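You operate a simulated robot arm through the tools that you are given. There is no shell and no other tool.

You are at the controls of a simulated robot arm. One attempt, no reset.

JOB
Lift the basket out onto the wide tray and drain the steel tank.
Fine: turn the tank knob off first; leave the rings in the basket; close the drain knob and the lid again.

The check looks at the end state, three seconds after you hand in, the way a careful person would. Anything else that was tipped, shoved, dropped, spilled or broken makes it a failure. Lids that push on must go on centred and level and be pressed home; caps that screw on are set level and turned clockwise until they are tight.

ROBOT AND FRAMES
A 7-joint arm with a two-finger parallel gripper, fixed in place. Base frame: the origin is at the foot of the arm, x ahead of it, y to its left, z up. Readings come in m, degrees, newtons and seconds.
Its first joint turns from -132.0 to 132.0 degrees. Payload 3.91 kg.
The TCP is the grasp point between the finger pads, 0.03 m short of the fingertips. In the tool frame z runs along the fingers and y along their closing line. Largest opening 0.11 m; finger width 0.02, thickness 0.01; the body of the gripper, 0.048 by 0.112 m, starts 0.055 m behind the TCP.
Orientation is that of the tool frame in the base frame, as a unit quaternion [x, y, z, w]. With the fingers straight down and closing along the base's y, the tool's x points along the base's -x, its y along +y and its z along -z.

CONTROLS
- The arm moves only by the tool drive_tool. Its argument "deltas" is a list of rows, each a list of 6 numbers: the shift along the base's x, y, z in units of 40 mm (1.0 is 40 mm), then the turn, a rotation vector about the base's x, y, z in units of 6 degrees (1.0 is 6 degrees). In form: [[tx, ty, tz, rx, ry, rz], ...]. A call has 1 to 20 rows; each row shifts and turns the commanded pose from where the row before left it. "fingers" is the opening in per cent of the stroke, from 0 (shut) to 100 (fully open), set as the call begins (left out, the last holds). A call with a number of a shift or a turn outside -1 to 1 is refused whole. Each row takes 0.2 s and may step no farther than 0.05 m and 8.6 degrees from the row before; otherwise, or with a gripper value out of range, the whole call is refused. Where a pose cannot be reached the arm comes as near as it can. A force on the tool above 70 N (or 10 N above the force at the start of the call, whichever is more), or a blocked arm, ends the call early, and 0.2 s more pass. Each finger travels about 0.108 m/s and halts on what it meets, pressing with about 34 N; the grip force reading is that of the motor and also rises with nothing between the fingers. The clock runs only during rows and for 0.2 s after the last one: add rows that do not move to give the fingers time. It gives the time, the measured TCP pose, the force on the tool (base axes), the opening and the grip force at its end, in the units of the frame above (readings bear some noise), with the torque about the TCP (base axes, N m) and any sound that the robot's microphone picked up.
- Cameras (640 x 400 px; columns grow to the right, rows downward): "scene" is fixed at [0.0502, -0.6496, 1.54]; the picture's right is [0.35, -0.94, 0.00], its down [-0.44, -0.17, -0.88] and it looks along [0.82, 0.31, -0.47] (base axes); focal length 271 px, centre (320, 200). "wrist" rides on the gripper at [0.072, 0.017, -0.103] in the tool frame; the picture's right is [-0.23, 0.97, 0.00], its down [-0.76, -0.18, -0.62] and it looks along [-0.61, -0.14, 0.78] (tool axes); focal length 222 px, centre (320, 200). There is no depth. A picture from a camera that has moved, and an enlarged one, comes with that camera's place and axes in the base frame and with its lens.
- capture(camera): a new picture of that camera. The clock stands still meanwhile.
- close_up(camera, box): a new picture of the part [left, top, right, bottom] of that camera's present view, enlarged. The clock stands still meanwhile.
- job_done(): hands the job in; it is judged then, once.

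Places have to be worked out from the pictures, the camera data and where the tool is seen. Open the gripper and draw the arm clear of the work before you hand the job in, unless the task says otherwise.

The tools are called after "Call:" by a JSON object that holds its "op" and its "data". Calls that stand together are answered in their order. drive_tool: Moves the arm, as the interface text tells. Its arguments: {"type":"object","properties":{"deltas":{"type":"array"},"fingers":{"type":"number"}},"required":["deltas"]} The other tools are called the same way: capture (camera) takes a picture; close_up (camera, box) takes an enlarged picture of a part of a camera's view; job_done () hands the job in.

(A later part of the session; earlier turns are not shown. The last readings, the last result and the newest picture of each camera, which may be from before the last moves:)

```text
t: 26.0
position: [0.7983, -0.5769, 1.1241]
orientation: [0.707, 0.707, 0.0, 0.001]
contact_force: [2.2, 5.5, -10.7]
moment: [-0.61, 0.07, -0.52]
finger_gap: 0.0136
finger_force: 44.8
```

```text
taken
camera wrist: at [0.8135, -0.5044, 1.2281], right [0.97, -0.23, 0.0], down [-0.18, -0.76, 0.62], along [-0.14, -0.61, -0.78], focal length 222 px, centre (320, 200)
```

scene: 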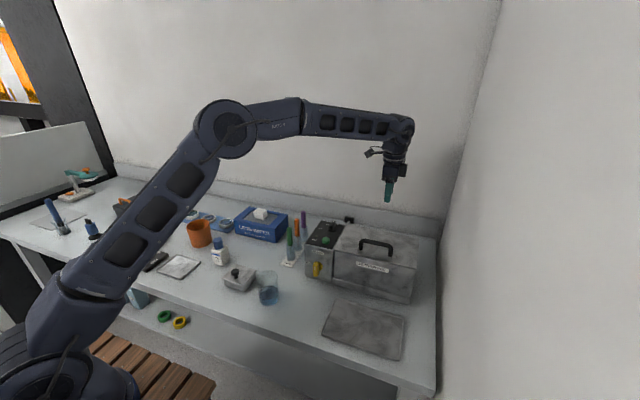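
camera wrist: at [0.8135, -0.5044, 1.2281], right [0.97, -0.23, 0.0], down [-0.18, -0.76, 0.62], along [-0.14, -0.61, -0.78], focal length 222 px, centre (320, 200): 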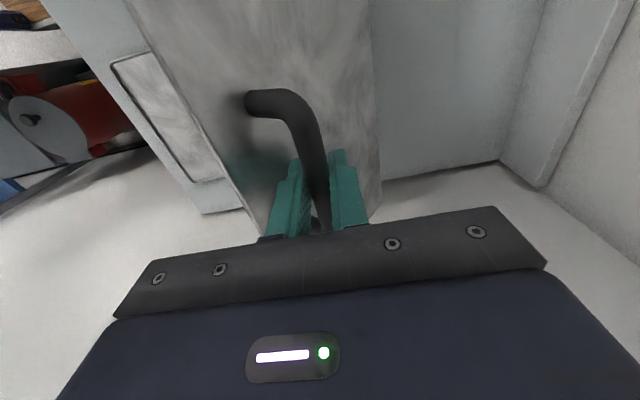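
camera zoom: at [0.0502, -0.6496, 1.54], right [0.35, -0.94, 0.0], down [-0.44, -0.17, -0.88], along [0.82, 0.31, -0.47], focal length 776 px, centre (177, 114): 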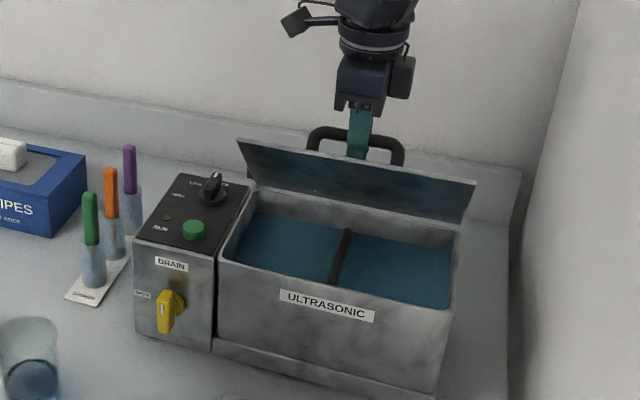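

Forces remain low and the arc fits well. A dark handle bar of the basket spans the middle of the tank. I continue to about 75°.

Call:
{"op": "drive_tool", "data": {"deltas": [[0.2825, 0, 0.1325, 0, 0, 0], [0.29, 0, 0.1075, 0, 0, 0], [0.3, 0, 0.0825, 0, 0, 0], [0.305, 0, 0.055, 0, 0, 0], [0.31, 0, 0.03, 0, 0, 0], [0.31, 0, 0, 0, 0, 0], [0, 0, 0, 0, 0, 0]]}}

Call:
{"op": "close_up", "data": {"camera": "scene", "box": [300, 160, 440, 300]}}

Call:
{"op": "capture", "data": {"camera": "wrist"}}

```text
t: 27.6
position: [0.868, -0.5788, 1.1381]
orientation: [0.708, 0.706, 0.0, -0.001]
contact_force: [-3.8, 9.8, -26.4]
moment: [0.13, 0.01, -0.92]
finger_gap: 0.0139
finger_force: 45.0
```

```text
2.86 times, centred on (370, 230) of scene
camera zoom: at [0.0502, -0.6496, 1.54], right [0.35, -0.94, 0.0], down [-0.44, -0.17, -0.88], along [0.82, 0.31, -0.47], focal length 776 px, centre (177, 114)
```

zoom: 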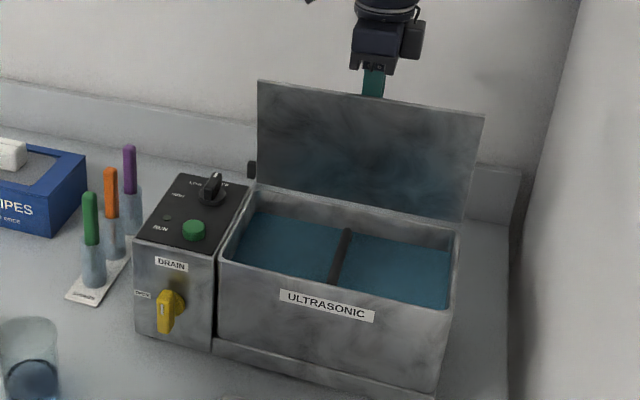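

```text
taken
camera wrist: at [0.8846, -0.5062, 1.242], right [0.97, -0.23, 0.0], down [-0.18, -0.76, 0.62], along [-0.14, -0.61, -0.78], focal length 222 px, centre (320, 200)
```

wrist: 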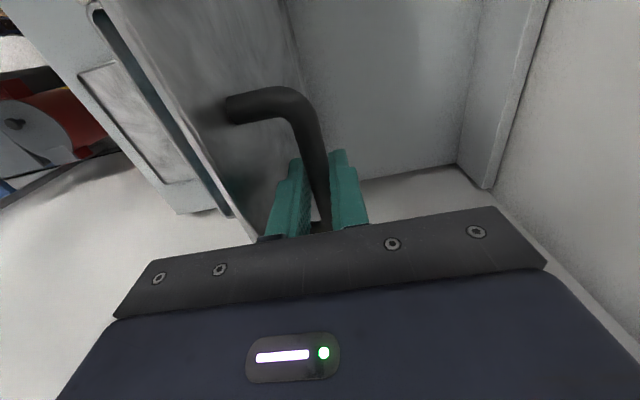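

The lid is near 75–80°. The pull is slightly upward, so I correct z a bit and continue to about 95°, watching for a stop.

Call:
{"op": "drive_tool", "data": {"deltas": [[0.31, 0, -0.05, 0, 0, 0], [0.3025, 0, -0.075, 0, 0, 0], [0.3025, 0, -0.09, 0, 0, 0], [0.2925, 0, -0.105, 0, 0, 0], [0, 0, 0, 0, 0, 0]]}}

Call:
{"op": "close_up", "data": {"camera": "scene", "box": [300, 160, 440, 300]}}

Call:
{"op": "capture", "data": {"camera": "wrist"}}

```text
t: 28.8
position: [0.9147, -0.5791, 1.1261]
orientation: [0.708, 0.707, 0.0, 0.0]
contact_force: [-17.9, -0.6, -31.6]
moment: [-0.11, 0.15, -0.63]
finger_gap: 0.0137
finger_force: 45.1
```

```text
2.86 times, centred on (370, 230) of scene
camera zoom: at [0.0502, -0.6496, 1.54], right [0.35, -0.94, 0.0], down [-0.44, -0.17, -0.88], along [0.82, 0.31, -0.47], focal length 776 px, centre (177, 114)
```

zoom: 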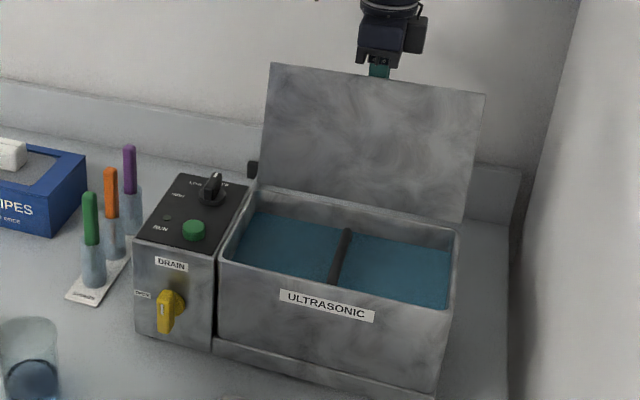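

```text
taken
camera wrist: at [0.9314, -0.5065, 1.2295], right [0.97, -0.23, 0.0], down [-0.18, -0.76, 0.62], along [-0.14, -0.61, -0.78], focal length 222 px, centre (320, 200)
```

wrist: 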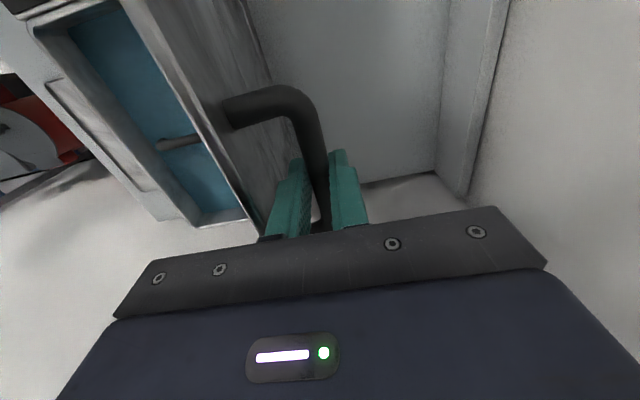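

About 95° now. I correct z down 2 mm and add 5° more, watching the resisting force for the lid's stop.

Call:
{"op": "drive_tool", "data": {"deltas": [[0.14, 0, -0.09, 0, 0, 0], [0.14, 0, -0.09, 0, 0, 0], [0, 0, 0, 0, 0, 0]]}}

Call:
{"op": "close_up", "data": {"camera": "scene", "box": [300, 160, 440, 300]}}

```text
t: 29.4
position: [0.9196, -0.5795, 1.1244]
orientation: [0.71, 0.704, -0.004, -0.003]
contact_force: [-25.4, 11.7, 10.8]
moment: [0.7, 0.36, -0.46]
finger_gap: 0.0134
finger_force: 44.5
stopped in row 2: the force on the tool passed its limit at 80 N (the readings are from after the stop); the commanded pose is now the measured one
```

```text
2.86 times, centred on (370, 230) of scene
camera zoom: at [0.0502, -0.6496, 1.54], right [0.35, -0.94, 0.0], down [-0.44, -0.17, -0.88], along [0.82, 0.31, -0.47], focal length 776 px, centre (177, 114)
```

zoom: 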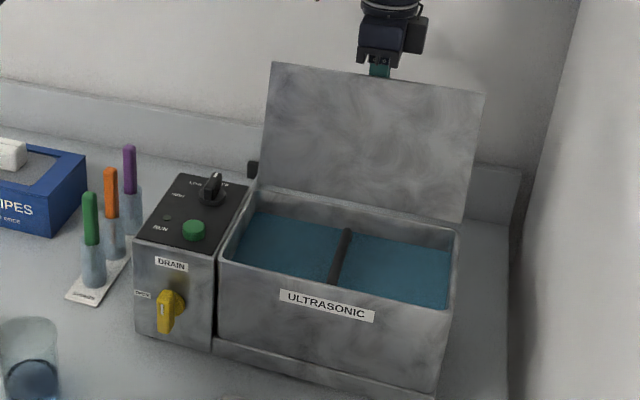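

The lid meets its stop just past 95°, so it should rest open. I relax the push slightly, then open the fingers a little and check that it stays.

Call:
{"op": "drive_tool", "data": {"deltas": [[-0.03, 0.02, 0, 0, 0, 0], [0, 0, 0, 0, 0, 0]]}}

Call:
{"op": "drive_tool", "data": {"deltas": [[0, 0, 0, 0, 0, 0], [0, 0, 0, 0, 0, 0], [0, 0, 0, 0, 0, 0]], "fingers": 30}}

Call:
{"op": "close_up", "data": {"camera": "scene", "box": [300, 160, 440, 300]}}

Call:
{"op": "capture", "data": {"camera": "wrist"}}

```text
t: 30.0
position: [0.9191, -0.5789, 1.1243]
orientation: [0.709, 0.705, -0.003, -0.001]
contact_force: [-7.9, -6.8, 18.6]
moment: [0.46, 0.07, -0.48]
finger_gap: 0.0139
finger_force: 44.7
```

```text
t: 30.8
position: [0.92, -0.5788, 1.1218]
orientation: [0.709, 0.706, -0.002, -0.003]
contact_force: [0.0, 0.1, -0.7]
moment: [-0.02, -0.01, 0.03]
finger_gap: 0.0327
finger_force: 0.0
```

```text
2.86 times, centred on (370, 230) of scene
camera zoom: at [0.0502, -0.6496, 1.54], right [0.35, -0.94, 0.0], down [-0.44, -0.17, -0.88], along [0.82, 0.31, -0.47], focal length 776 px, centre (177, 114)
```

zoom: 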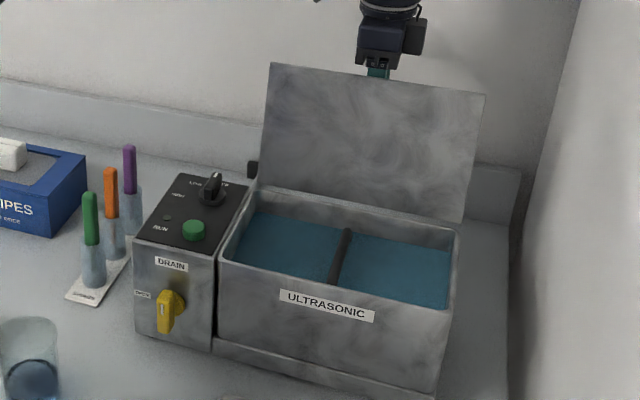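

```text
taken
camera wrist: at [0.9372, -0.5057, 1.2254], right [0.97, -0.23, -0.01], down [-0.18, -0.76, 0.62], along [-0.15, -0.61, -0.78], focal length 222 px, centre (320, 200)
```

wrist: 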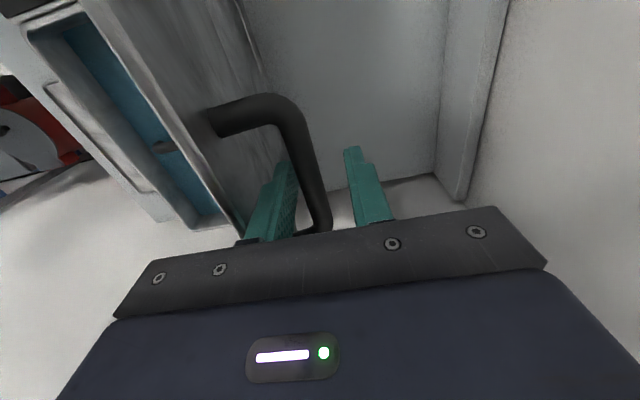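

The lid stays open by itself. I withdraw straight up, well clear of the lid's top edge.

Call:
{"op": "drive_tool", "data": {"deltas": [[0, 0, 0.4, 0, 0, 0], [0, 0, 0.6, 0, 0, 0], [0, 0, 0.8, 0, 0, 0], [0, 0, 1, 0, 0, 0], [0, 0, 0.6, 0, 0, 0], [0, 0, 0, 0, 0, 0]]}}

Call:
{"op": "capture", "data": {"camera": "scene"}}

Call:
{"op": "close_up", "data": {"camera": "scene", "box": [330, 220, 430, 310]}}

```text
t: 32.2
position: [0.9196, -0.5774, 1.2591]
orientation: [0.709, 0.705, -0.003, -0.003]
contact_force: [-0.6, -0.6, -0.5]
moment: [0.02, 0.03, -0.01]
finger_gap: 0.0328
finger_force: 0.1
```

```text
taken
```

scene: 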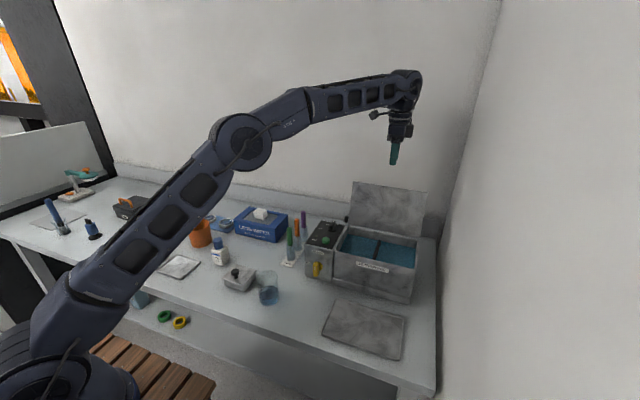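

```text
4.44 times, centred on (380, 265) of scene
camera zoom: at [0.0502, -0.6496, 1.54], right [0.35, -0.94, 0.0], down [-0.44, -0.17, -0.88], along [0.82, 0.31, -0.47], focal length 1206 px, centre (53, -89)
```

zoom: 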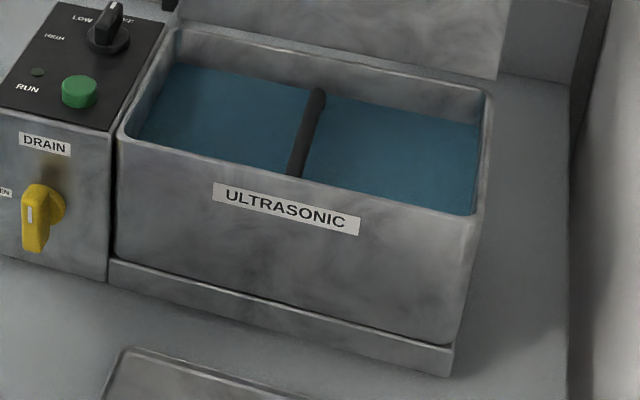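

The basket handle is a bar along x across the middle, just above the liquid. I back away over the front, turning the tool back +90° so the fingers close along y, to look into the tank.

Call:
{"op": "drive_tool", "data": {"deltas": [[-0.433, 0.028, 0, 0, 0, 1], [-0.433, 0.028, 0, 0, 0, 1], [-0.433, 0.028, 0, 0, 0, 1], [-0.433, 0.028, 0, 0, 0, 1], [-0.433, 0.028, 0, 0, 0, 1], [-0.433, 0.028, 0, 0, 0, 1], [-0.433, 0.028, 0, 0, 0, 1], [-0.433, 0.028, 0, 0, 0, 1], [-0.433, 0.028, 0, 0, 0, 1], [-0.433, 0.028, 0, 0, 0, 1], [-0.433, 0.028, 0, 0, 0, 1], [-0.433, 0.028, 0, 0, 0, 1], [-0.433, 0.028, 0, 0, 0, 1], [-0.433, 0.028, 0, 0, 0, 1], [-0.433, 0.028, 0, 0, 0, 1], [0, 0, 0, 0, 0, 0], [0, 0, 0, 0, 0, 0]], "fingers": 45}}

Call:
{"op": "capture", "data": {"camera": "wrist"}}

Call:
{"op": "close_up", "data": {"camera": "wrist", "box": [200, 60, 440, 220]}}

```text
t: 35.8
position: [0.6603, -0.5632, 1.2571]
orientation: [0.003, 1.0, -0.003, 0.0]
contact_force: [-0.6, 0.1, -0.6]
moment: [0.03, -0.01, 0.01]
finger_gap: 0.0498
finger_force: 0.1
```

```text
taken
camera wrist: at [0.5868, -0.5439, 1.3614], right [0.23, 0.97, -0.01], down [0.76, -0.18, 0.62], along [0.61, -0.15, -0.78], focal length 222 px, centre (320, 200)
```

wrist: 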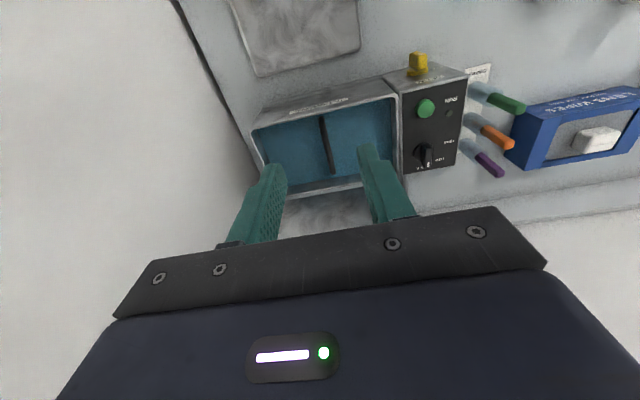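

```text
2.50 times, centred on (320, 140) of wrist
camera zoom: at [0.5868, -0.5439, 1.3614], right [0.23, 0.97, -0.01], down [0.76, -0.18, 0.62], along [0.61, -0.15, -0.78], focal length 555 px, centre (320, 350)
```

zoom: 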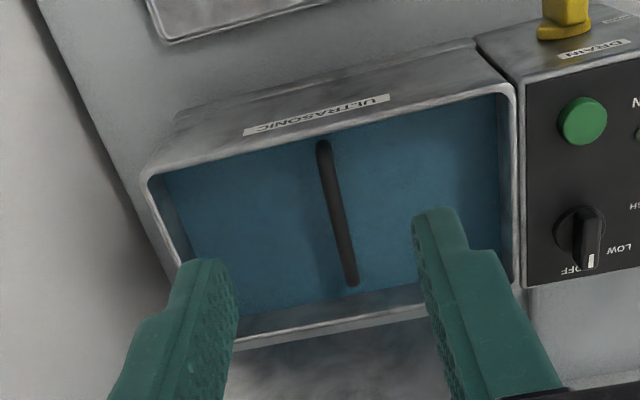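

The bar spans about x 0.71–0.82 at y ≈ -0.574 and z ≈ 0.98, roughly 1 cm below the rim. I descend to just above the rim, trimming the small tool tilt, for a precise look.

Call:
{"op": "drive_tool", "data": {"deltas": [[0.534, -0.054, -0.836, 0.057, 0, 0.057], [0.534, -0.054, -0.836, 0, 0, 0], [0.534, -0.054, -0.836, 0, 0, 0], [0.534, -0.054, -0.836, 0, 0, 0], [0.534, -0.054, -0.836, 0, 0, 0], [0, 0, 0, 0, 0, 0]]}}

Call:
{"op": "close_up", "data": {"camera": "wrist", "box": [180, 20, 480, 220]}}

Call:
{"op": "close_up", "data": {"camera": "scene", "box": [330, 180, 430, 280]}}

```text
t: 37.2
position: [0.7645, -0.5705, 1.0932]
orientation: [-0.001, 1.0, -0.001, 0.001]
contact_force: [-0.2, -0.1, -0.1]
moment: [-0.03, 0.0, -0.04]
finger_gap: 0.0496
finger_force: 0.0
```

```text
2.00 times, centred on (330, 120) of wrist
camera zoom: at [0.6915, -0.5535, 1.1975], right [0.23, 0.97, 0.0], down [0.76, -0.18, 0.62], along [0.61, -0.14, -0.78], focal length 444 px, centre (300, 360)
```

zoom: 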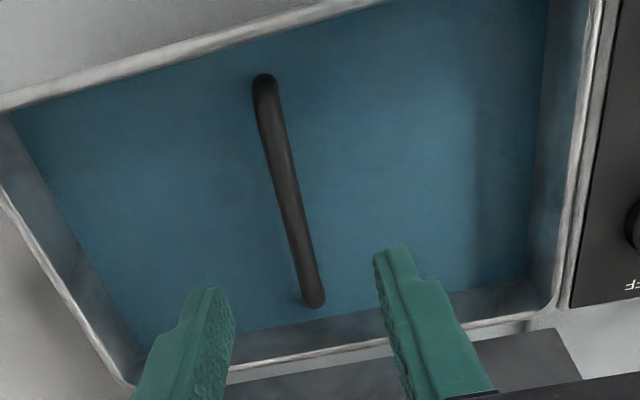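

```text
4.00 times, centred on (380, 230) of scene
camera zoom: at [0.0502, -0.6496, 1.54], right [0.35, -0.94, 0.0], down [-0.44, -0.17, -0.88], along [0.82, 0.31, -0.47], focal length 1086 px, centre (80, 80)
```

zoom: 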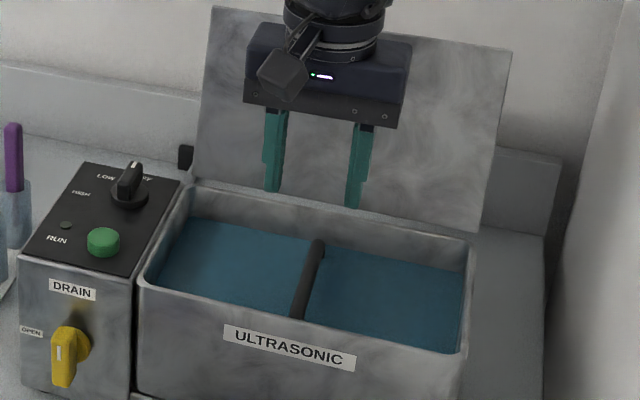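

The bar axis is at y ≈ -0.5755, x 0.711–0.823, z ≈ 0.978. I lower around its middle with the tips reaching z ≈ 0.955.

Call:
{"op": "drive_tool", "data": {"deltas": [[0.06, -0.12, -0.5, 0, 0, 0], [0, 0, -0.6, 0, 0, 0], [0, 0, -0.6, 0, 0, 0], [0, 0, -0.5, 0, 0, 0], [0, 0, -0.5, 0, 0, 0], [0, 0, 0, 0, 0, 0]]}}

Call:
{"op": "close_up", "data": {"camera": "wrist", "box": [220, 60, 420, 220]}}

Call:
{"op": "close_up", "data": {"camera": "scene", "box": [330, 180, 430, 280]}}

```text
t: 38.6
position: [0.7693, -0.5779, 0.9836]
orientation: [-0.001, 1.0, -0.001, 0.0]
contact_force: [0.2, -0.2, -0.5]
moment: [0.02, -0.03, 0.03]
finger_gap: 0.0497
finger_force: 0.1
```

```text
2.50 times, centred on (320, 140) of wrist
camera zoom: at [0.6953, -0.5603, 1.087], right [0.23, 0.97, 0.0], down [0.76, -0.18, 0.62], along [0.61, -0.14, -0.78], focal length 555 px, centre (320, 350)
```

zoom: 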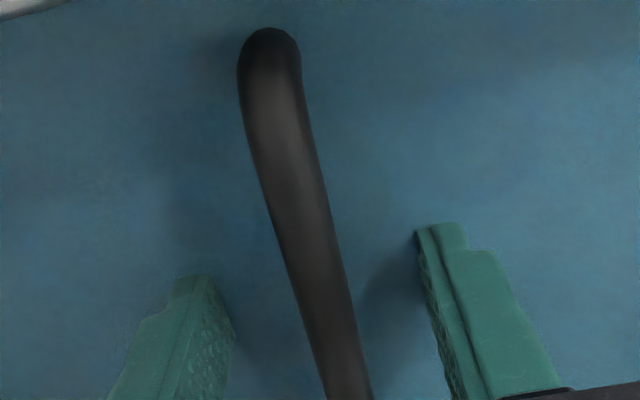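

```text
4.00 times, centred on (380, 230) of scene
camera zoom: at [0.0502, -0.6496, 1.54], right [0.35, -0.94, 0.0], down [-0.44, -0.17, -0.88], along [0.82, 0.31, -0.47], focal length 1086 px, centre (80, 80)
```

zoom: 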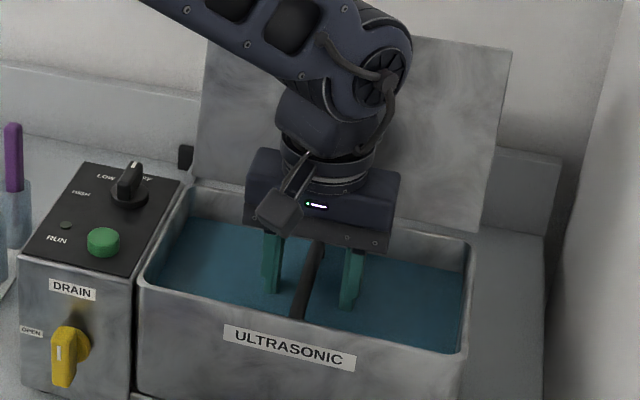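

The bar is centred between the fingers with no contact. I close on it.

Call:
{"op": "drive_tool", "data": {"deltas": [[0, 0, 0, 0, 0, 0], [0, 0, 0, 0, 0, 0], [0, 0, 0, 0, 0, 0], [0, 0, 0, 0, 0, 0]], "fingers": 0}}

Call:
{"op": "close_up", "data": {"camera": "wrist", "box": [220, 60, 420, 220]}}

```text
t: 39.6
position: [0.7685, -0.5784, 0.9829]
orientation: [-0.001, 1.0, -0.001, 0.0]
contact_force: [0.9, 0.6, 0.2]
moment: [0.02, -0.02, 0.0]
finger_gap: 0.0113
finger_force: 34.2
```

```text
2.50 times, centred on (320, 140) of wrist
camera zoom: at [0.6953, -0.5603, 1.0871], right [0.23, 0.97, 0.0], down [0.76, -0.18, 0.62], along [0.61, -0.14, -0.78], focal length 555 px, centre (320, 350)
```

zoom: 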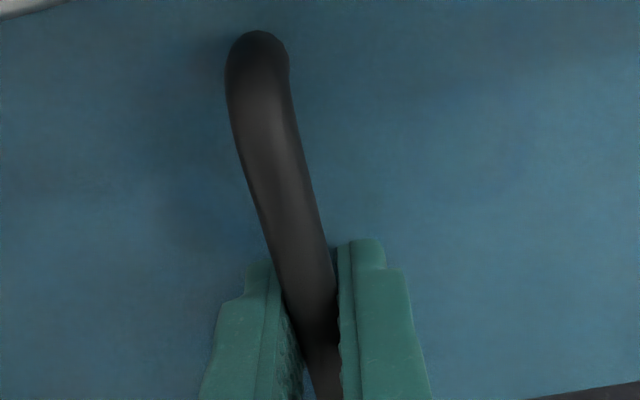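

Grip is solid (11.3 mm). I start a slow straight lift and watch the load.

Call:
{"op": "drive_tool", "data": {"deltas": [[0, 0, 0.2, 0, 0, 0], [0, 0, 0.25, 0, 0, 0], [0, 0, 0.25, 0, 0, 0], [0, 0, 0.25, 0, 0, 0], [0, 0, 0, 0, 0, 0]]}}

Call:
{"op": "close_up", "data": {"camera": "scene", "box": [330, 180, 430, 280]}}

Call:
{"op": "capture", "data": {"camera": "wrist"}}

```text
t: 40.8
position: [0.7686, -0.5775, 1.0198]
orientation: [-0.001, 1.0, -0.001, 0.0]
contact_force: [0.2, 0.1, -2.9]
moment: [-0.01, -0.02, 0.02]
finger_gap: 0.0112
finger_force: 34.1
```

```text
4.00 times, centred on (380, 230) of scene
camera zoom: at [0.0502, -0.6496, 1.54], right [0.35, -0.94, 0.0], down [-0.44, -0.17, -0.88], along [0.82, 0.31, -0.47], focal length 1086 px, centre (80, 80)
```

zoom: 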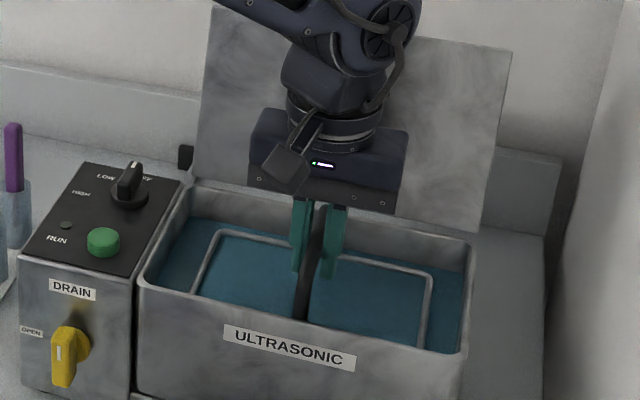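

```text
taken
camera wrist: at [0.6958, -0.5612, 1.1232], right [0.23, 0.97, 0.0], down [0.76, -0.18, 0.62], along [0.61, -0.14, -0.78], focal length 222 px, centre (320, 200)
```

wrist: 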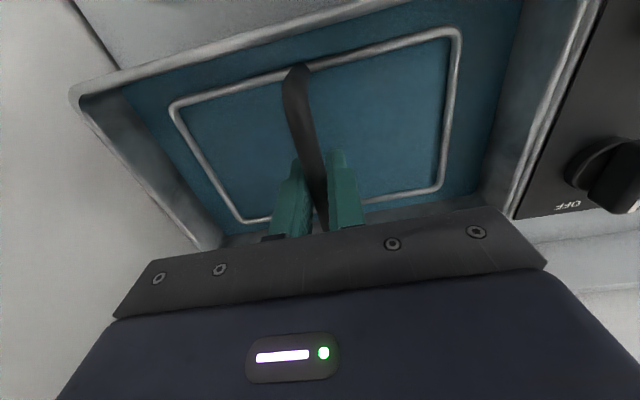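

The wire basket's rim is rising level with only ~3 N load. I continue the slow lift until its floor clears the tank rim.

Call:
{"op": "drive_tool", "data": {"deltas": [[0, 0, 0.25, 0, 0, 0], [0, 0, 0.3, 0, 0, 0], [0, 0, 0.3, 0, 0, 0], [0, 0, 0.3, 0, 0, 0], [0, 0, 0.3, 0, 0, 0], [0, 0, 0.3, 0, 0, 0], [0, 0, 0.3, 0, 0, 0], [0, 0, 0.3, 0, 0, 0], [0, 0, 0, 0, 0, 0]]}}

Call:
{"op": "close_up", "data": {"camera": "scene", "box": [320, 160, 440, 280]}}

Call:
{"op": "capture", "data": {"camera": "wrist"}}

```text
t: 42.8
position: [0.7687, -0.5755, 1.1144]
orientation: [-0.002, 1.0, -0.001, 0.0]
contact_force: [1.0, -0.7, -2.9]
moment: [0.0, 0.01, -0.03]
finger_gap: 0.011
finger_force: 34.4
```

```text
3.33 times, centred on (380, 220) of scene
camera zoom: at [0.0502, -0.6496, 1.54], right [0.35, -0.94, 0.0], down [-0.44, -0.17, -0.88], along [0.82, 0.31, -0.47], focal length 905 px, centre (120, 133)
```

zoom: 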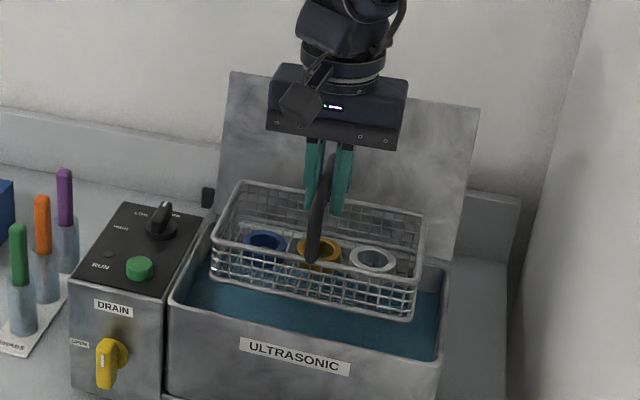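

```text
taken
camera wrist: at [0.6963, -0.5598, 1.2183], right [0.23, 0.97, 0.0], down [0.76, -0.18, 0.62], along [0.61, -0.14, -0.78], focal length 222 px, centre (320, 200)
```

wrist: 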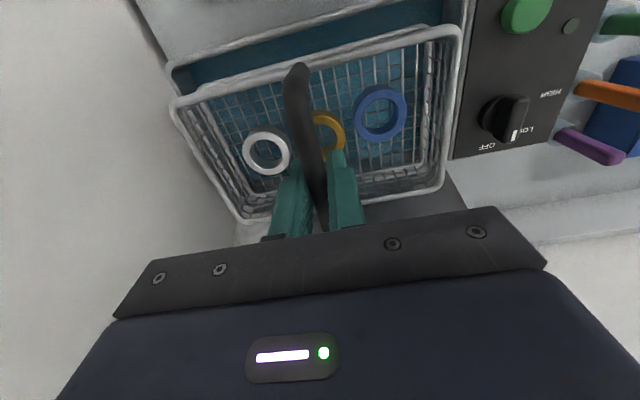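

Three rings (white, yellow, blue) lie in the basket, whose floor is roughly 10 cm below the TCP. I raise it a bit more above the tank rim and let it drip over the tank for a couple of seconds.

Call:
{"op": "drive_tool", "data": {"deltas": [[0, 0, 0.35, 0, 0, 0], [0, 0, 0.35, 0, 0, 0], [0, 0, 0.35, 0, 0, 0], [0, 0, 0.35, 0, 0, 0], [0, 0, 0, 0, 0, 0], [0, 0, 0, 0, 0, 0], [0, 0, 0, 0, 0, 0], [0, 0, 0, 0, 0, 0], [0, 0, 0, 0, 0, 0], [0, 0, 0, 0, 0, 0], [0, 0, 0, 0, 0, 0], [0, 0, 0, 0, 0, 0], [0, 0, 0, 0, 0, 0], [0, 0, 0, 0, 0, 0], [0, 0, 0, 0, 0, 0]]}}

Call:
{"op": "close_up", "data": {"camera": "scene", "box": [320, 150, 440, 280]}}

Call:
{"op": "capture", "data": {"camera": "wrist"}}

```text
t: 46.0
position: [0.7712, -0.577, 1.1693]
orientation: [0.0, 1.0, -0.001, -0.001]
contact_force: [0.1, 0.3, -1.5]
moment: [-0.03, 0.0, -0.03]
finger_gap: 0.0111
finger_force: 33.8
```

```text
3.08 times, centred on (380, 215) of scene
camera zoom: at [0.0502, -0.6496, 1.54], right [0.35, -0.94, 0.0], down [-0.44, -0.17, -0.88], along [0.82, 0.31, -0.47], focal length 835 px, centre (135, 154)
```

zoom: 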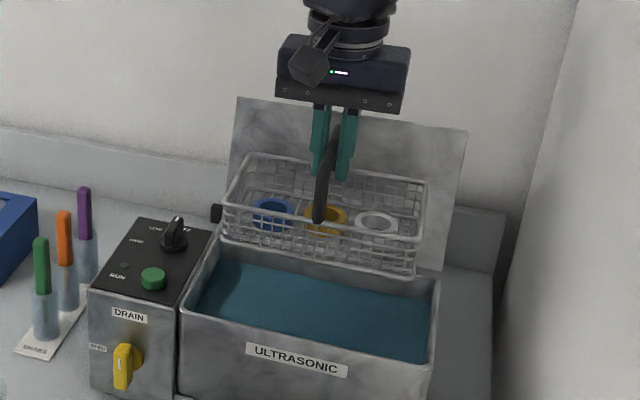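

```text
taken
camera wrist: at [0.6974, -0.5598, 1.2735], right [0.23, 0.97, 0.0], down [0.76, -0.18, 0.62], along [0.61, -0.14, -0.78], focal length 222 px, centre (320, 200)
```

wrist: 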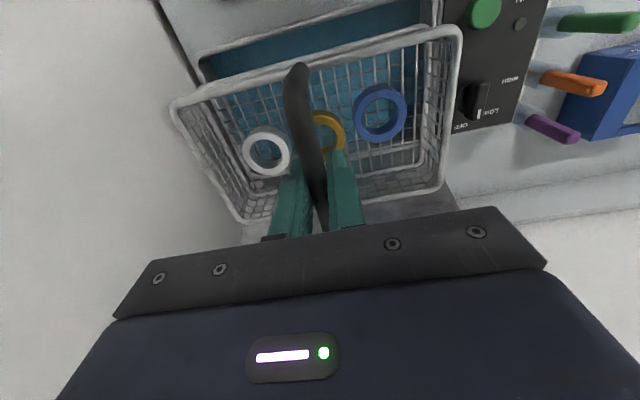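

The basket hangs level with all three rings inside. I carry it slowly toward the robot, over the front of the tank, to above the wide tray centre (0.576, -0.586).

Call:
{"op": "drive_tool", "data": {"deltas": [[-0.15, -0.01, 0, 0, 0, 0], [-0.28, -0.014, 0, 0, 0, 0], [-0.32, -0.014, 0, 0, 0, 0], [-0.32, -0.014, 0, 0, 0, 0], [-0.32, -0.014, 0, 0, 0, 0], [-0.32, -0.014, 0, 0, 0, 0], [-0.32, -0.014, 0, 0, 0, 0], [-0.32, -0.014, 0, 0, 0, 0], [-0.32, -0.014, 0, 0, 0, 0], [-0.32, -0.014, 0, 0, 0, 0], [-0.32, -0.014, 0, 0, 0, 0], [-0.32, -0.014, 0, 0, 0, 0], [-0.32, -0.014, 0, 0, 0, 0], [-0.32, -0.014, 0, 0, 0, 0], [-0.32, -0.014, 0, 0, 0, 0], [-0.17, -0.014, 0, 0, 0, 0], [-0.08, -0.01, 0, 0, 0, 0], [0, 0, 0, 0, 0, 0], [0, 0, 0, 0, 0, 0]]}}

Call:
{"op": "capture", "data": {"camera": "scene"}}

Call:
{"op": "capture", "data": {"camera": "wrist"}}

```text
t: 50.0
position: [0.5758, -0.5876, 1.1715]
orientation: [0.0, 1.0, -0.001, 0.001]
contact_force: [-1.1, -0.9, -2.3]
moment: [0.02, 0.0, 0.0]
finger_gap: 0.011
finger_force: 34.0
```

```text
taken
```

scene: 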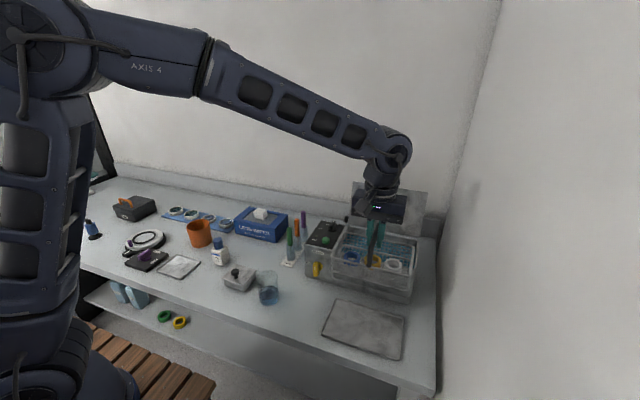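

```text
taken
camera wrist: at [0.5034, -0.5703, 1.2753], right [0.23, 0.97, 0.0], down [0.76, -0.18, 0.62], along [0.61, -0.14, -0.78], focal length 222 px, centre (320, 200)
```

wrist: 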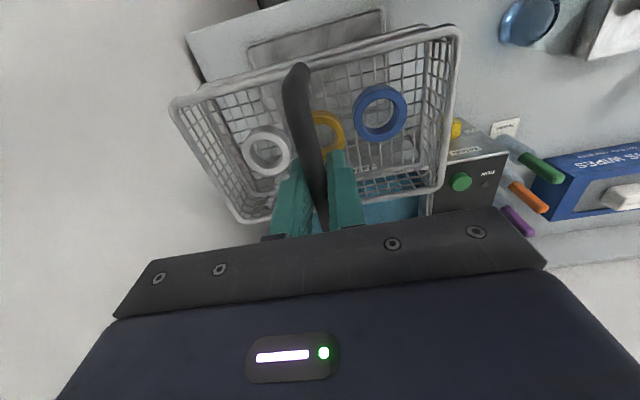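

Now above the tray. I lower to about 5 cm above it and check the alignment from both cameras.

Call:
{"op": "drive_tool", "data": {"deltas": [[0, 0, -0.2, 0, 0, 0], [0, 0, -0.4, 0, 0, 0], [0, 0, -0.4, 0, 0, 0], [0, 0, -0.4, 0, 0, 0], [0, 0, -0.4, 0, 0, 0], [0, 0, -0.4, 0, 0, 0], [0, 0, -0.4, 0, 0, 0], [0, 0, -0.4, 0, 0, 0], [0, 0, -0.4, 0, 0, 0], [0, 0, -0.4, 0, 0, 0], [0, 0, -0.4, 0, 0, 0], [0, 0, -0.3, 0, 0, 0], [0, 0, 0, 0, 0, 0]]}}

Call:
{"op": "close_up", "data": {"camera": "scene", "box": [290, 230, 450, 370]}}

Call:
{"op": "capture", "data": {"camera": "wrist"}}

```text
t: 52.8
position: [0.5759, -0.5878, 0.9904]
orientation: [-0.001, 1.0, -0.001, 0.001]
contact_force: [0.4, 0.2, -2.9]
moment: [-0.01, 0.01, 0.02]
finger_gap: 0.0111
finger_force: 33.8
```

```text
2.86 times, centred on (370, 300) of scene
camera zoom: at [0.0502, -0.6496, 1.54], right [0.35, -0.94, 0.0], down [-0.44, -0.17, -0.88], along [0.82, 0.31, -0.47], focal length 776 px, centre (177, -86)
```

zoom: 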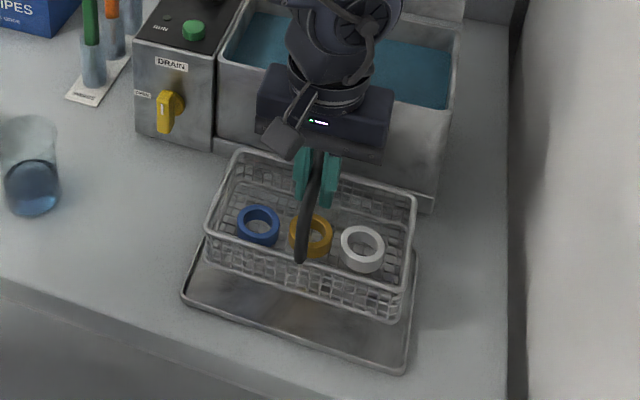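

```text
taken
camera wrist: at [0.5028, -0.5704, 1.0945], right [0.23, 0.97, 0.0], down [0.76, -0.18, 0.62], along [0.61, -0.14, -0.78], focal length 222 px, centre (320, 200)
```

wrist: 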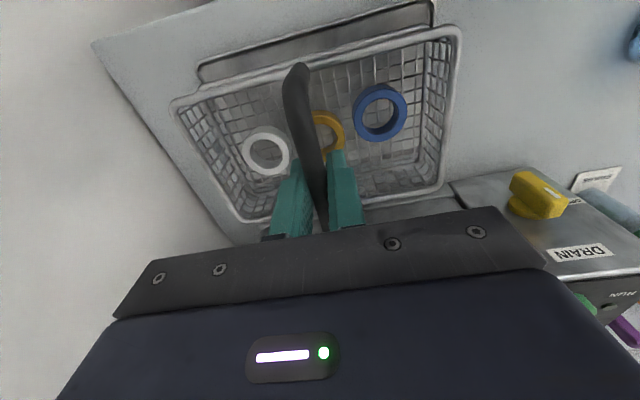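

The basket hangs 5 cm over the tray, rings inside, approximately centred. I zoom on the front edge to compare the basket floor with the tray's lip.

Call:
{"op": "close_up", "data": {"camera": "scene", "box": [345, 285, 445, 365]}}

Call:
{"op": "close_up", "data": {"camera": "wrist", "box": [160, 0, 480, 200]}}

```text
5.00 times, centred on (395, 325) of scene
camera zoom: at [0.0502, -0.6496, 1.54], right [0.35, -0.94, 0.0], down [-0.44, -0.17, -0.88], along [0.82, 0.31, -0.47], focal length 1357 px, centre (-55, -425)
```

zoom: 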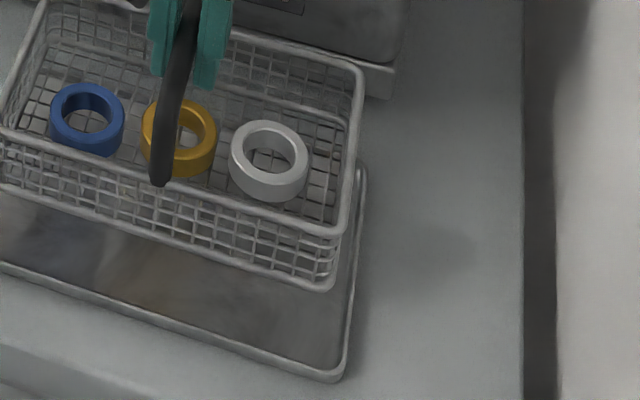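

```text
2.00 times, centred on (320, 100) of wrist
camera zoom: at [0.5028, -0.5704, 1.0945], right [0.23, 0.97, 0.0], down [0.76, -0.18, 0.62], along [0.61, -0.14, -0.78], focal length 444 px, centre (320, 400)
```

zoom: 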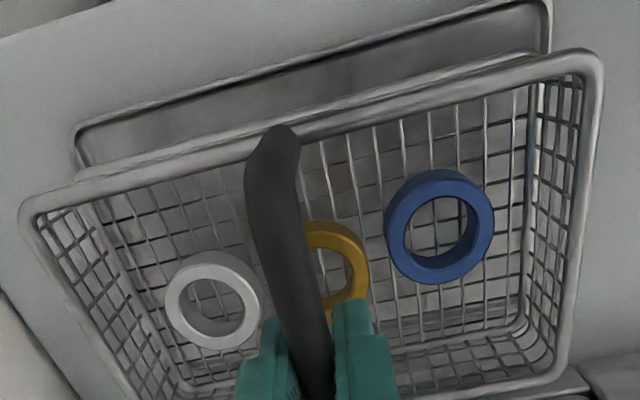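

The basket floor (x ≈ 0.528–0.63) fits inside the tray lip (x ≈ 0.51–0.646) with margin all around. I lower to near contact.

Call:
{"op": "drive_tool", "data": {"deltas": [[0, 0, -0.3, 0, 0, 0], [0, 0, -0.35, 0, 0, 0], [0, 0, -0.3, 0, 0, 0], [0, 0, -0.15, 0, 0, 0], [0, 0, 0, 0, 0, 0]]}}

Call:
{"op": "close_up", "data": {"camera": "scene", "box": [320, 270, 430, 365]}}

```text
t: 54.0
position: [0.576, -0.5873, 0.9477]
orientation: [-0.001, 1.0, -0.001, 0.0]
contact_force: [0.7, 0.2, 3.9]
moment: [0.01, 0.21, 0.0]
finger_gap: 0.0111
finger_force: 34.0
```

```text
4.21 times, centred on (375, 318) of scene
camera zoom: at [0.0502, -0.6496, 1.54], right [0.35, -0.94, 0.0], down [-0.44, -0.17, -0.88], along [0.82, 0.31, -0.47], focal length 1143 px, centre (88, -295)
```

zoom: 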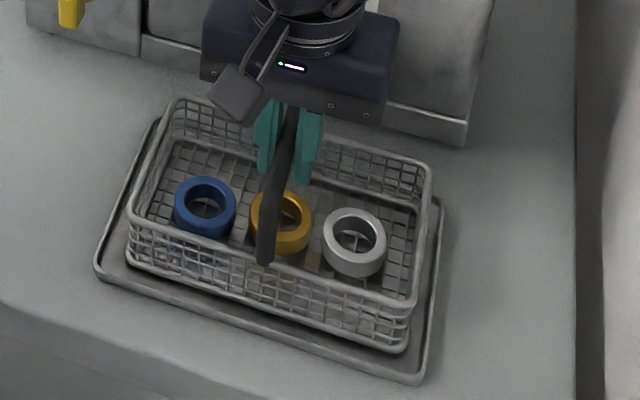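

Contact has just begun (z-force from −2.9 to +3.9 N) and the basket is inside the tray. I ease down another millimetre or so to seat it fully.

Call:
{"op": "drive_tool", "data": {"deltas": [[0, 0, -0.02, 0, 0, 0], [0, 0, -0.02, 0, 0, 0], [0, 0, 0, 0, 0, 0]]}}

```text
t: 54.8
position: [0.5766, -0.588, 0.9479]
orientation: [-0.001, 1.0, -0.002, 0.001]
contact_force: [3.6, -0.3, 24.3]
moment: [-0.03, 0.0, 0.02]
finger_gap: 0.0112
finger_force: 33.9
```

The basket is seated (24 N). I relax slightly, open the fingers and rise straight up.

Call:
{"op": "drive_tool", "data": {"deltas": [[0, 0, 0.025, 0, 0, 0], [0, 0, 0, 0, 0, 0]]}}

Call:
{"op": "drive_tool", "data": {"deltas": [[0, 0, 0, 0, 0, 0], [0, 0, 0, 0, 0, 0], [0, 0, 0, 0, 0, 0], [0, 0, 0.3, 0, 0, 0], [0, 0, 0.5, 0, 0, 0], [0, 0, 0.8, 0, 0, 0], [0, 0, 1, 0, 0, 0], [0, 0, 1, 0, 0, 0], [0, 0, 0, 0, 0, 0]], "fingers": 40}}

Call:
{"op": "close_up", "data": {"camera": "scene", "box": [300, 230, 440, 370]}}

Call:
{"op": "capture", "data": {"camera": "wrist"}}

```text
t: 55.4
position: [0.5765, -0.5877, 0.9461]
orientation: [-0.001, 1.0, -0.001, 0.001]
contact_force: [3.8, -4.6, 12.9]
moment: [0.04, -0.49, -0.02]
finger_gap: 0.0109
finger_force: 33.8
```

```text
t: 57.4
position: [0.5768, -0.587, 1.0908]
orientation: [0.0, 1.0, -0.001, 0.0]
contact_force: [-1.4, -1.5, 0.0]
moment: [0.02, 0.03, 0.01]
finger_gap: 0.0441
finger_force: 0.0
```

```text
2.86 times, centred on (370, 300) of scene
camera zoom: at [0.0502, -0.6496, 1.54], right [0.35, -0.94, 0.0], down [-0.44, -0.17, -0.88], along [0.82, 0.31, -0.47], focal length 776 px, centre (177, -86)
```

zoom: 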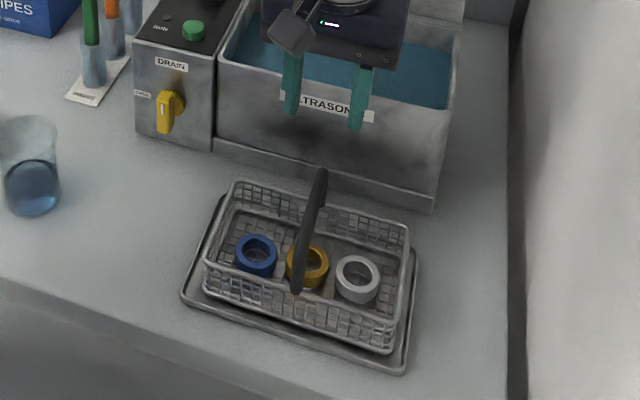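

```text
taken
camera wrist: at [0.5038, -0.5696, 1.1946], right [0.23, 0.97, 0.0], down [0.76, -0.18, 0.62], along [0.61, -0.14, -0.78], focal length 222 px, centre (320, 200)
```

wrist: 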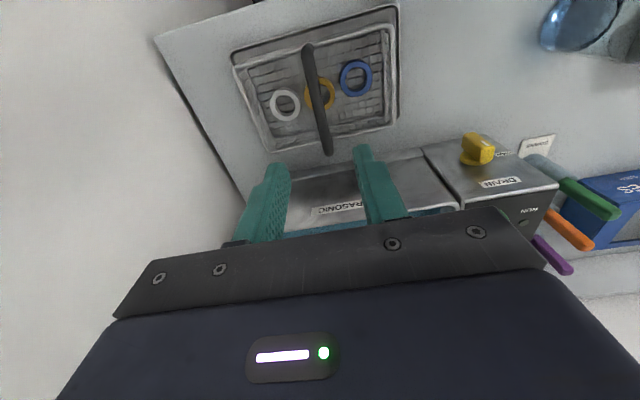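

The basket stands level inside the wide tray with the rings in it. Next the drain knob: I move over to face the control box and pitch the tool 45° so the wrist camera looks at the knob from the front.

Call:
{"op": "drive_tool", "data": {"deltas": [[0, 0.55, 0, 0, -0.9375, 0], [0, 0.55, -0.1, 0, -0.9375, 0], [0, 0.55, -0.2, 0, -0.9375, 0], [0, 0.55, -0.25, 0, -0.9375, 0], [0, 0.55, -0.3, 0, -0.9375, 0], [0, 0.55, -0.3, 0, -0.9375, 0], [0, 0.55, -0.3, 0, -0.9375, 0], [0, 0.55, -0.3, 0, -0.9375, 0], [0, 0, 0, 0, 0, 0], [0, 0, 0, 0, 0, 0]], "fingers": 0}}

Call:
{"op": "capture", "data": {"camera": "wrist"}}

Call:
{"op": "capture", "data": {"camera": "scene"}}

```text
t: 59.6
position: [0.5768, -0.4115, 1.0217]
orientation: [0.0, 0.924, -0.001, 0.382]
contact_force: [0.2, -1.0, -0.3]
moment: [0.04, 0.04, -0.01]
finger_gap: 0.0
finger_force: 34.0
```

```text
taken
camera wrist: at [0.4515, -0.394, 1.0444], right [0.16, 0.97, 0.16], down [0.1, -0.18, 0.98], along [0.98, -0.14, -0.12], focal length 222 px, centre (320, 200)
```

wrist: 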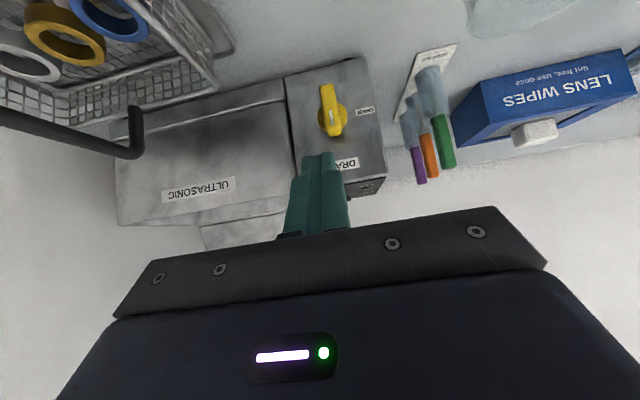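

```text
taken
```

scene: 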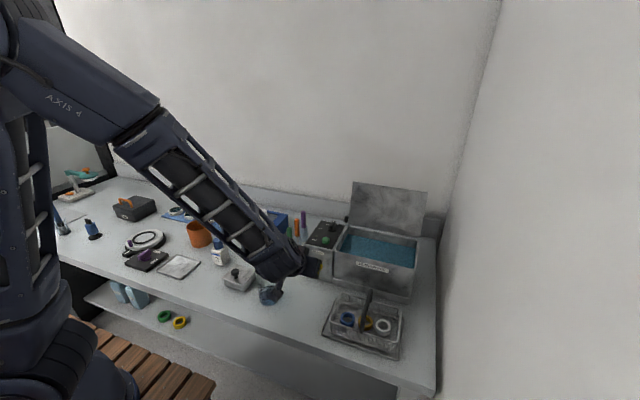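

The wrist camera now looks at the knob face. I zoom in to measure the knob.

Call:
{"op": "close_up", "data": {"camera": "wrist", "box": [280, 50, 400, 200]}}

Call:
{"op": "close_up", "data": {"camera": "wrist", "box": [305, 70, 385, 145]}}

```text
2.67 times, centred on (340, 125) of wrist
camera zoom: at [0.4515, -0.394, 1.0444], right [0.16, 0.97, 0.16], down [0.1, -0.18, 0.98], along [0.98, -0.14, -0.12], focal length 592 px, centre (267, 400)
```

zoom: 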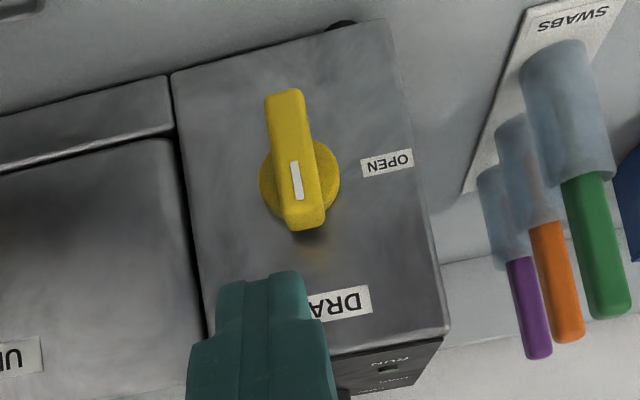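

```text
5.33 times, centred on (345, 108) of wrist
camera zoom: at [0.4515, -0.394, 1.0444], right [0.16, 0.97, 0.16], down [0.1, -0.18, 0.98], along [0.98, -0.14, -0.12], focal length 1185 px, centre (187, 693)
```

zoom: 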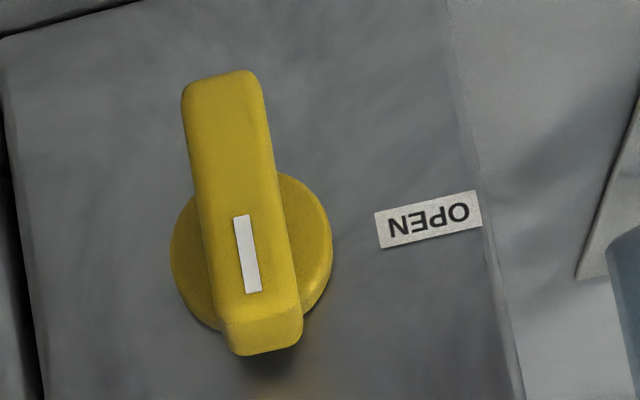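

The knob axis is at about (y -0.400, z 0.9265), bar front at x ≈ 0.662, 47 mm long; its white mark is on the upper half (closed, pointing up) and OPEN is at 9 o'clock (+y). I'll push the upper arm with the closed fingers from the −y side, left and down; first I approach with the tips just right of the bar.

Call:
{"op": "drive_tool", "data": {"deltas": [[0.5, -0.25, -0.27, 0, 0, 0], [0.55, -0.25, -0.27, 0, 0, 0], [0, 0, 0, 0, 0, 0]]}}

Call:
{"op": "capture", "data": {"camera": "wrist"}}

Call:
{"op": "close_up", "data": {"camera": "wrist", "box": [270, 30, 410, 200]}}

```text
t: 60.4
position: [0.6175, -0.4308, 0.9995]
orientation: [0.0, 0.924, -0.001, 0.382]
contact_force: [0.0, 0.1, 0.8]
moment: [0.01, 0.0, 0.02]
finger_gap: 0.0001
finger_force: 33.9
```

```text
taken
camera wrist: at [0.4928, -0.4145, 1.0223], right [0.16, 0.97, 0.16], down [0.1, -0.18, 0.98], along [0.98, -0.14, -0.12], focal length 222 px, centre (320, 200)
```

wrist: 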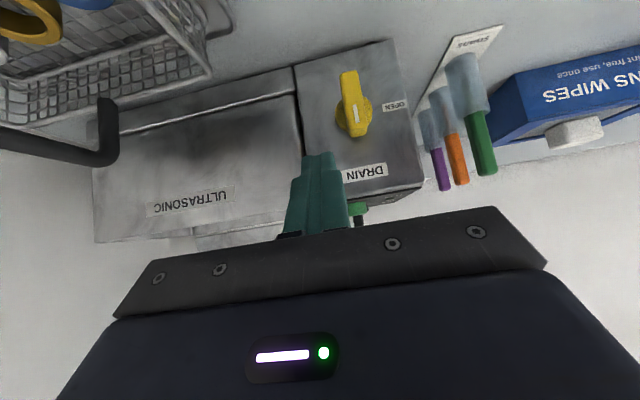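

```text
2.35 times, centred on (340, 115) of wrist
camera zoom: at [0.4928, -0.4145, 1.0223], right [0.16, 0.97, 0.16], down [0.1, -0.18, 0.98], along [0.98, -0.14, -0.12], focal length 523 px, centre (273, 400)
```

zoom: 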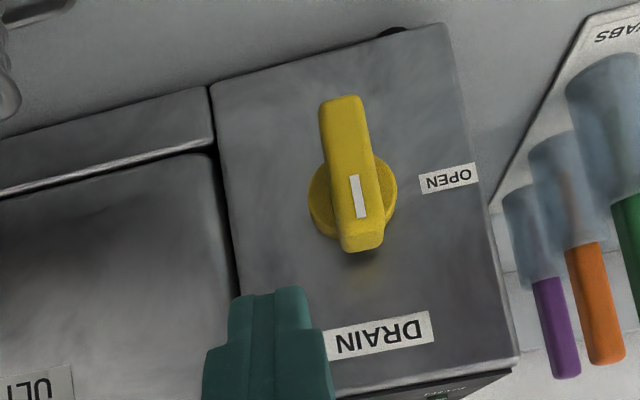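

The mark again triangulates at (0.662, -0.400, 0.939). I slide the closed tips in beside the upper arm, on its −y side, without touching.

Call:
{"op": "drive_tool", "data": {"deltas": [[0.33, 0, -0.3, 0, 0, 0], [0.33, 0, -0.3, 0, 0, 0], [0.32, 0, -0.3, 0, 0, 0], [0, 0, 0, 0, 0, 0]]}}

Call:
{"op": "close_up", "data": {"camera": "wrist", "box": [270, 30, 430, 210]}}

Call:
{"op": "close_up", "data": {"camera": "scene", "box": [290, 220, 370, 300]}}

```text
t: 61.4
position: [0.6561, -0.4315, 0.9649]
orientation: [0.0, 0.924, -0.001, 0.382]
contact_force: [0.3, 0.2, 0.3]
moment: [-0.03, 0.01, 0.02]
finger_gap: 0.0001
finger_force: 34.3
```

```text
2.22 times, centred on (350, 120) of wrist
camera zoom: at [0.531, -0.4151, 0.9872], right [0.16, 0.97, 0.16], down [0.1, -0.18, 0.98], along [0.98, -0.14, -0.12], focal length 494 px, centre (253, 378)
```

zoom: 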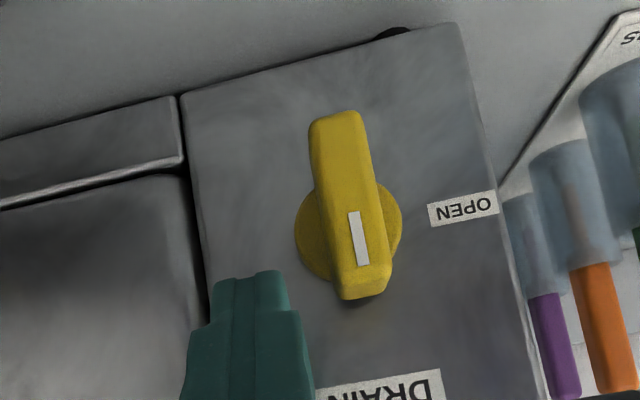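

```text
5.00 times, centred on (330, 260) of scene
camera zoom: at [0.0502, -0.6496, 1.54], right [0.35, -0.94, 0.0], down [-0.44, -0.17, -0.88], along [0.82, 0.31, -0.47], focal length 1357 px, centre (270, -100)
```

zoom: 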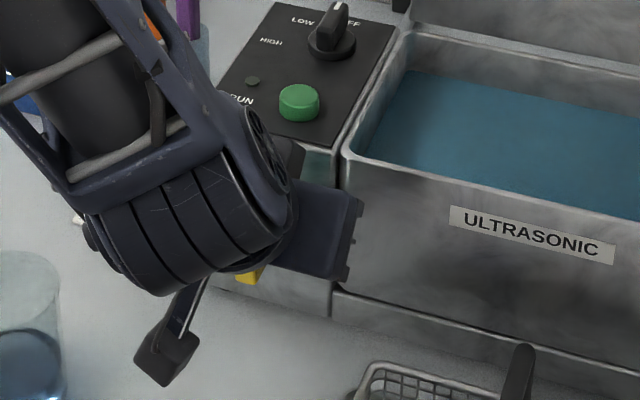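

The tips sit beside the arm's upper part, just right of it. I sweep toward +y along the arc and check the turning.

Call:
{"op": "drive_tool", "data": {"deltas": [[0, 0.1875, -0.055, 0, 0, 0], [0, 0.15, 0, 0, 0, 0], [0, 0.1, 0.03, 0, 0, 0], [0, 0.1, 0.03, 0, 0, 0], [0, 0.1, 0.025, 0, 0, 0], [0, 0.1, 0.025, 0, 0, 0], [0, 0, 0, 0, 0, 0]]}}

Call:
{"op": "close_up", "data": {"camera": "wrist", "box": [270, 30, 430, 210]}}

```text
t: 63.0
position: [0.6564, -0.4014, 0.9658]
orientation: [0.0, 0.924, -0.001, 0.382]
contact_force: [0.6, 0.2, -0.1]
moment: [-0.01, 0.01, 0.02]
finger_gap: 0.0
finger_force: 33.9
```

```text
2.22 times, centred on (350, 120) of wrist
camera zoom: at [0.5311, -0.3842, 0.9879], right [0.16, 0.97, 0.16], down [0.1, -0.18, 0.98], along [0.98, -0.14, -0.12], focal length 494 px, centre (253, 378)
```

zoom: 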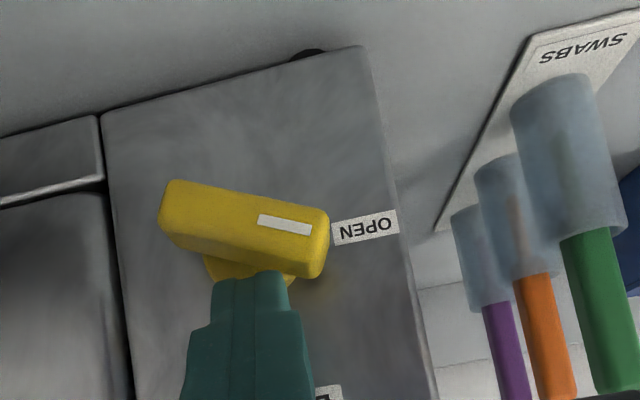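

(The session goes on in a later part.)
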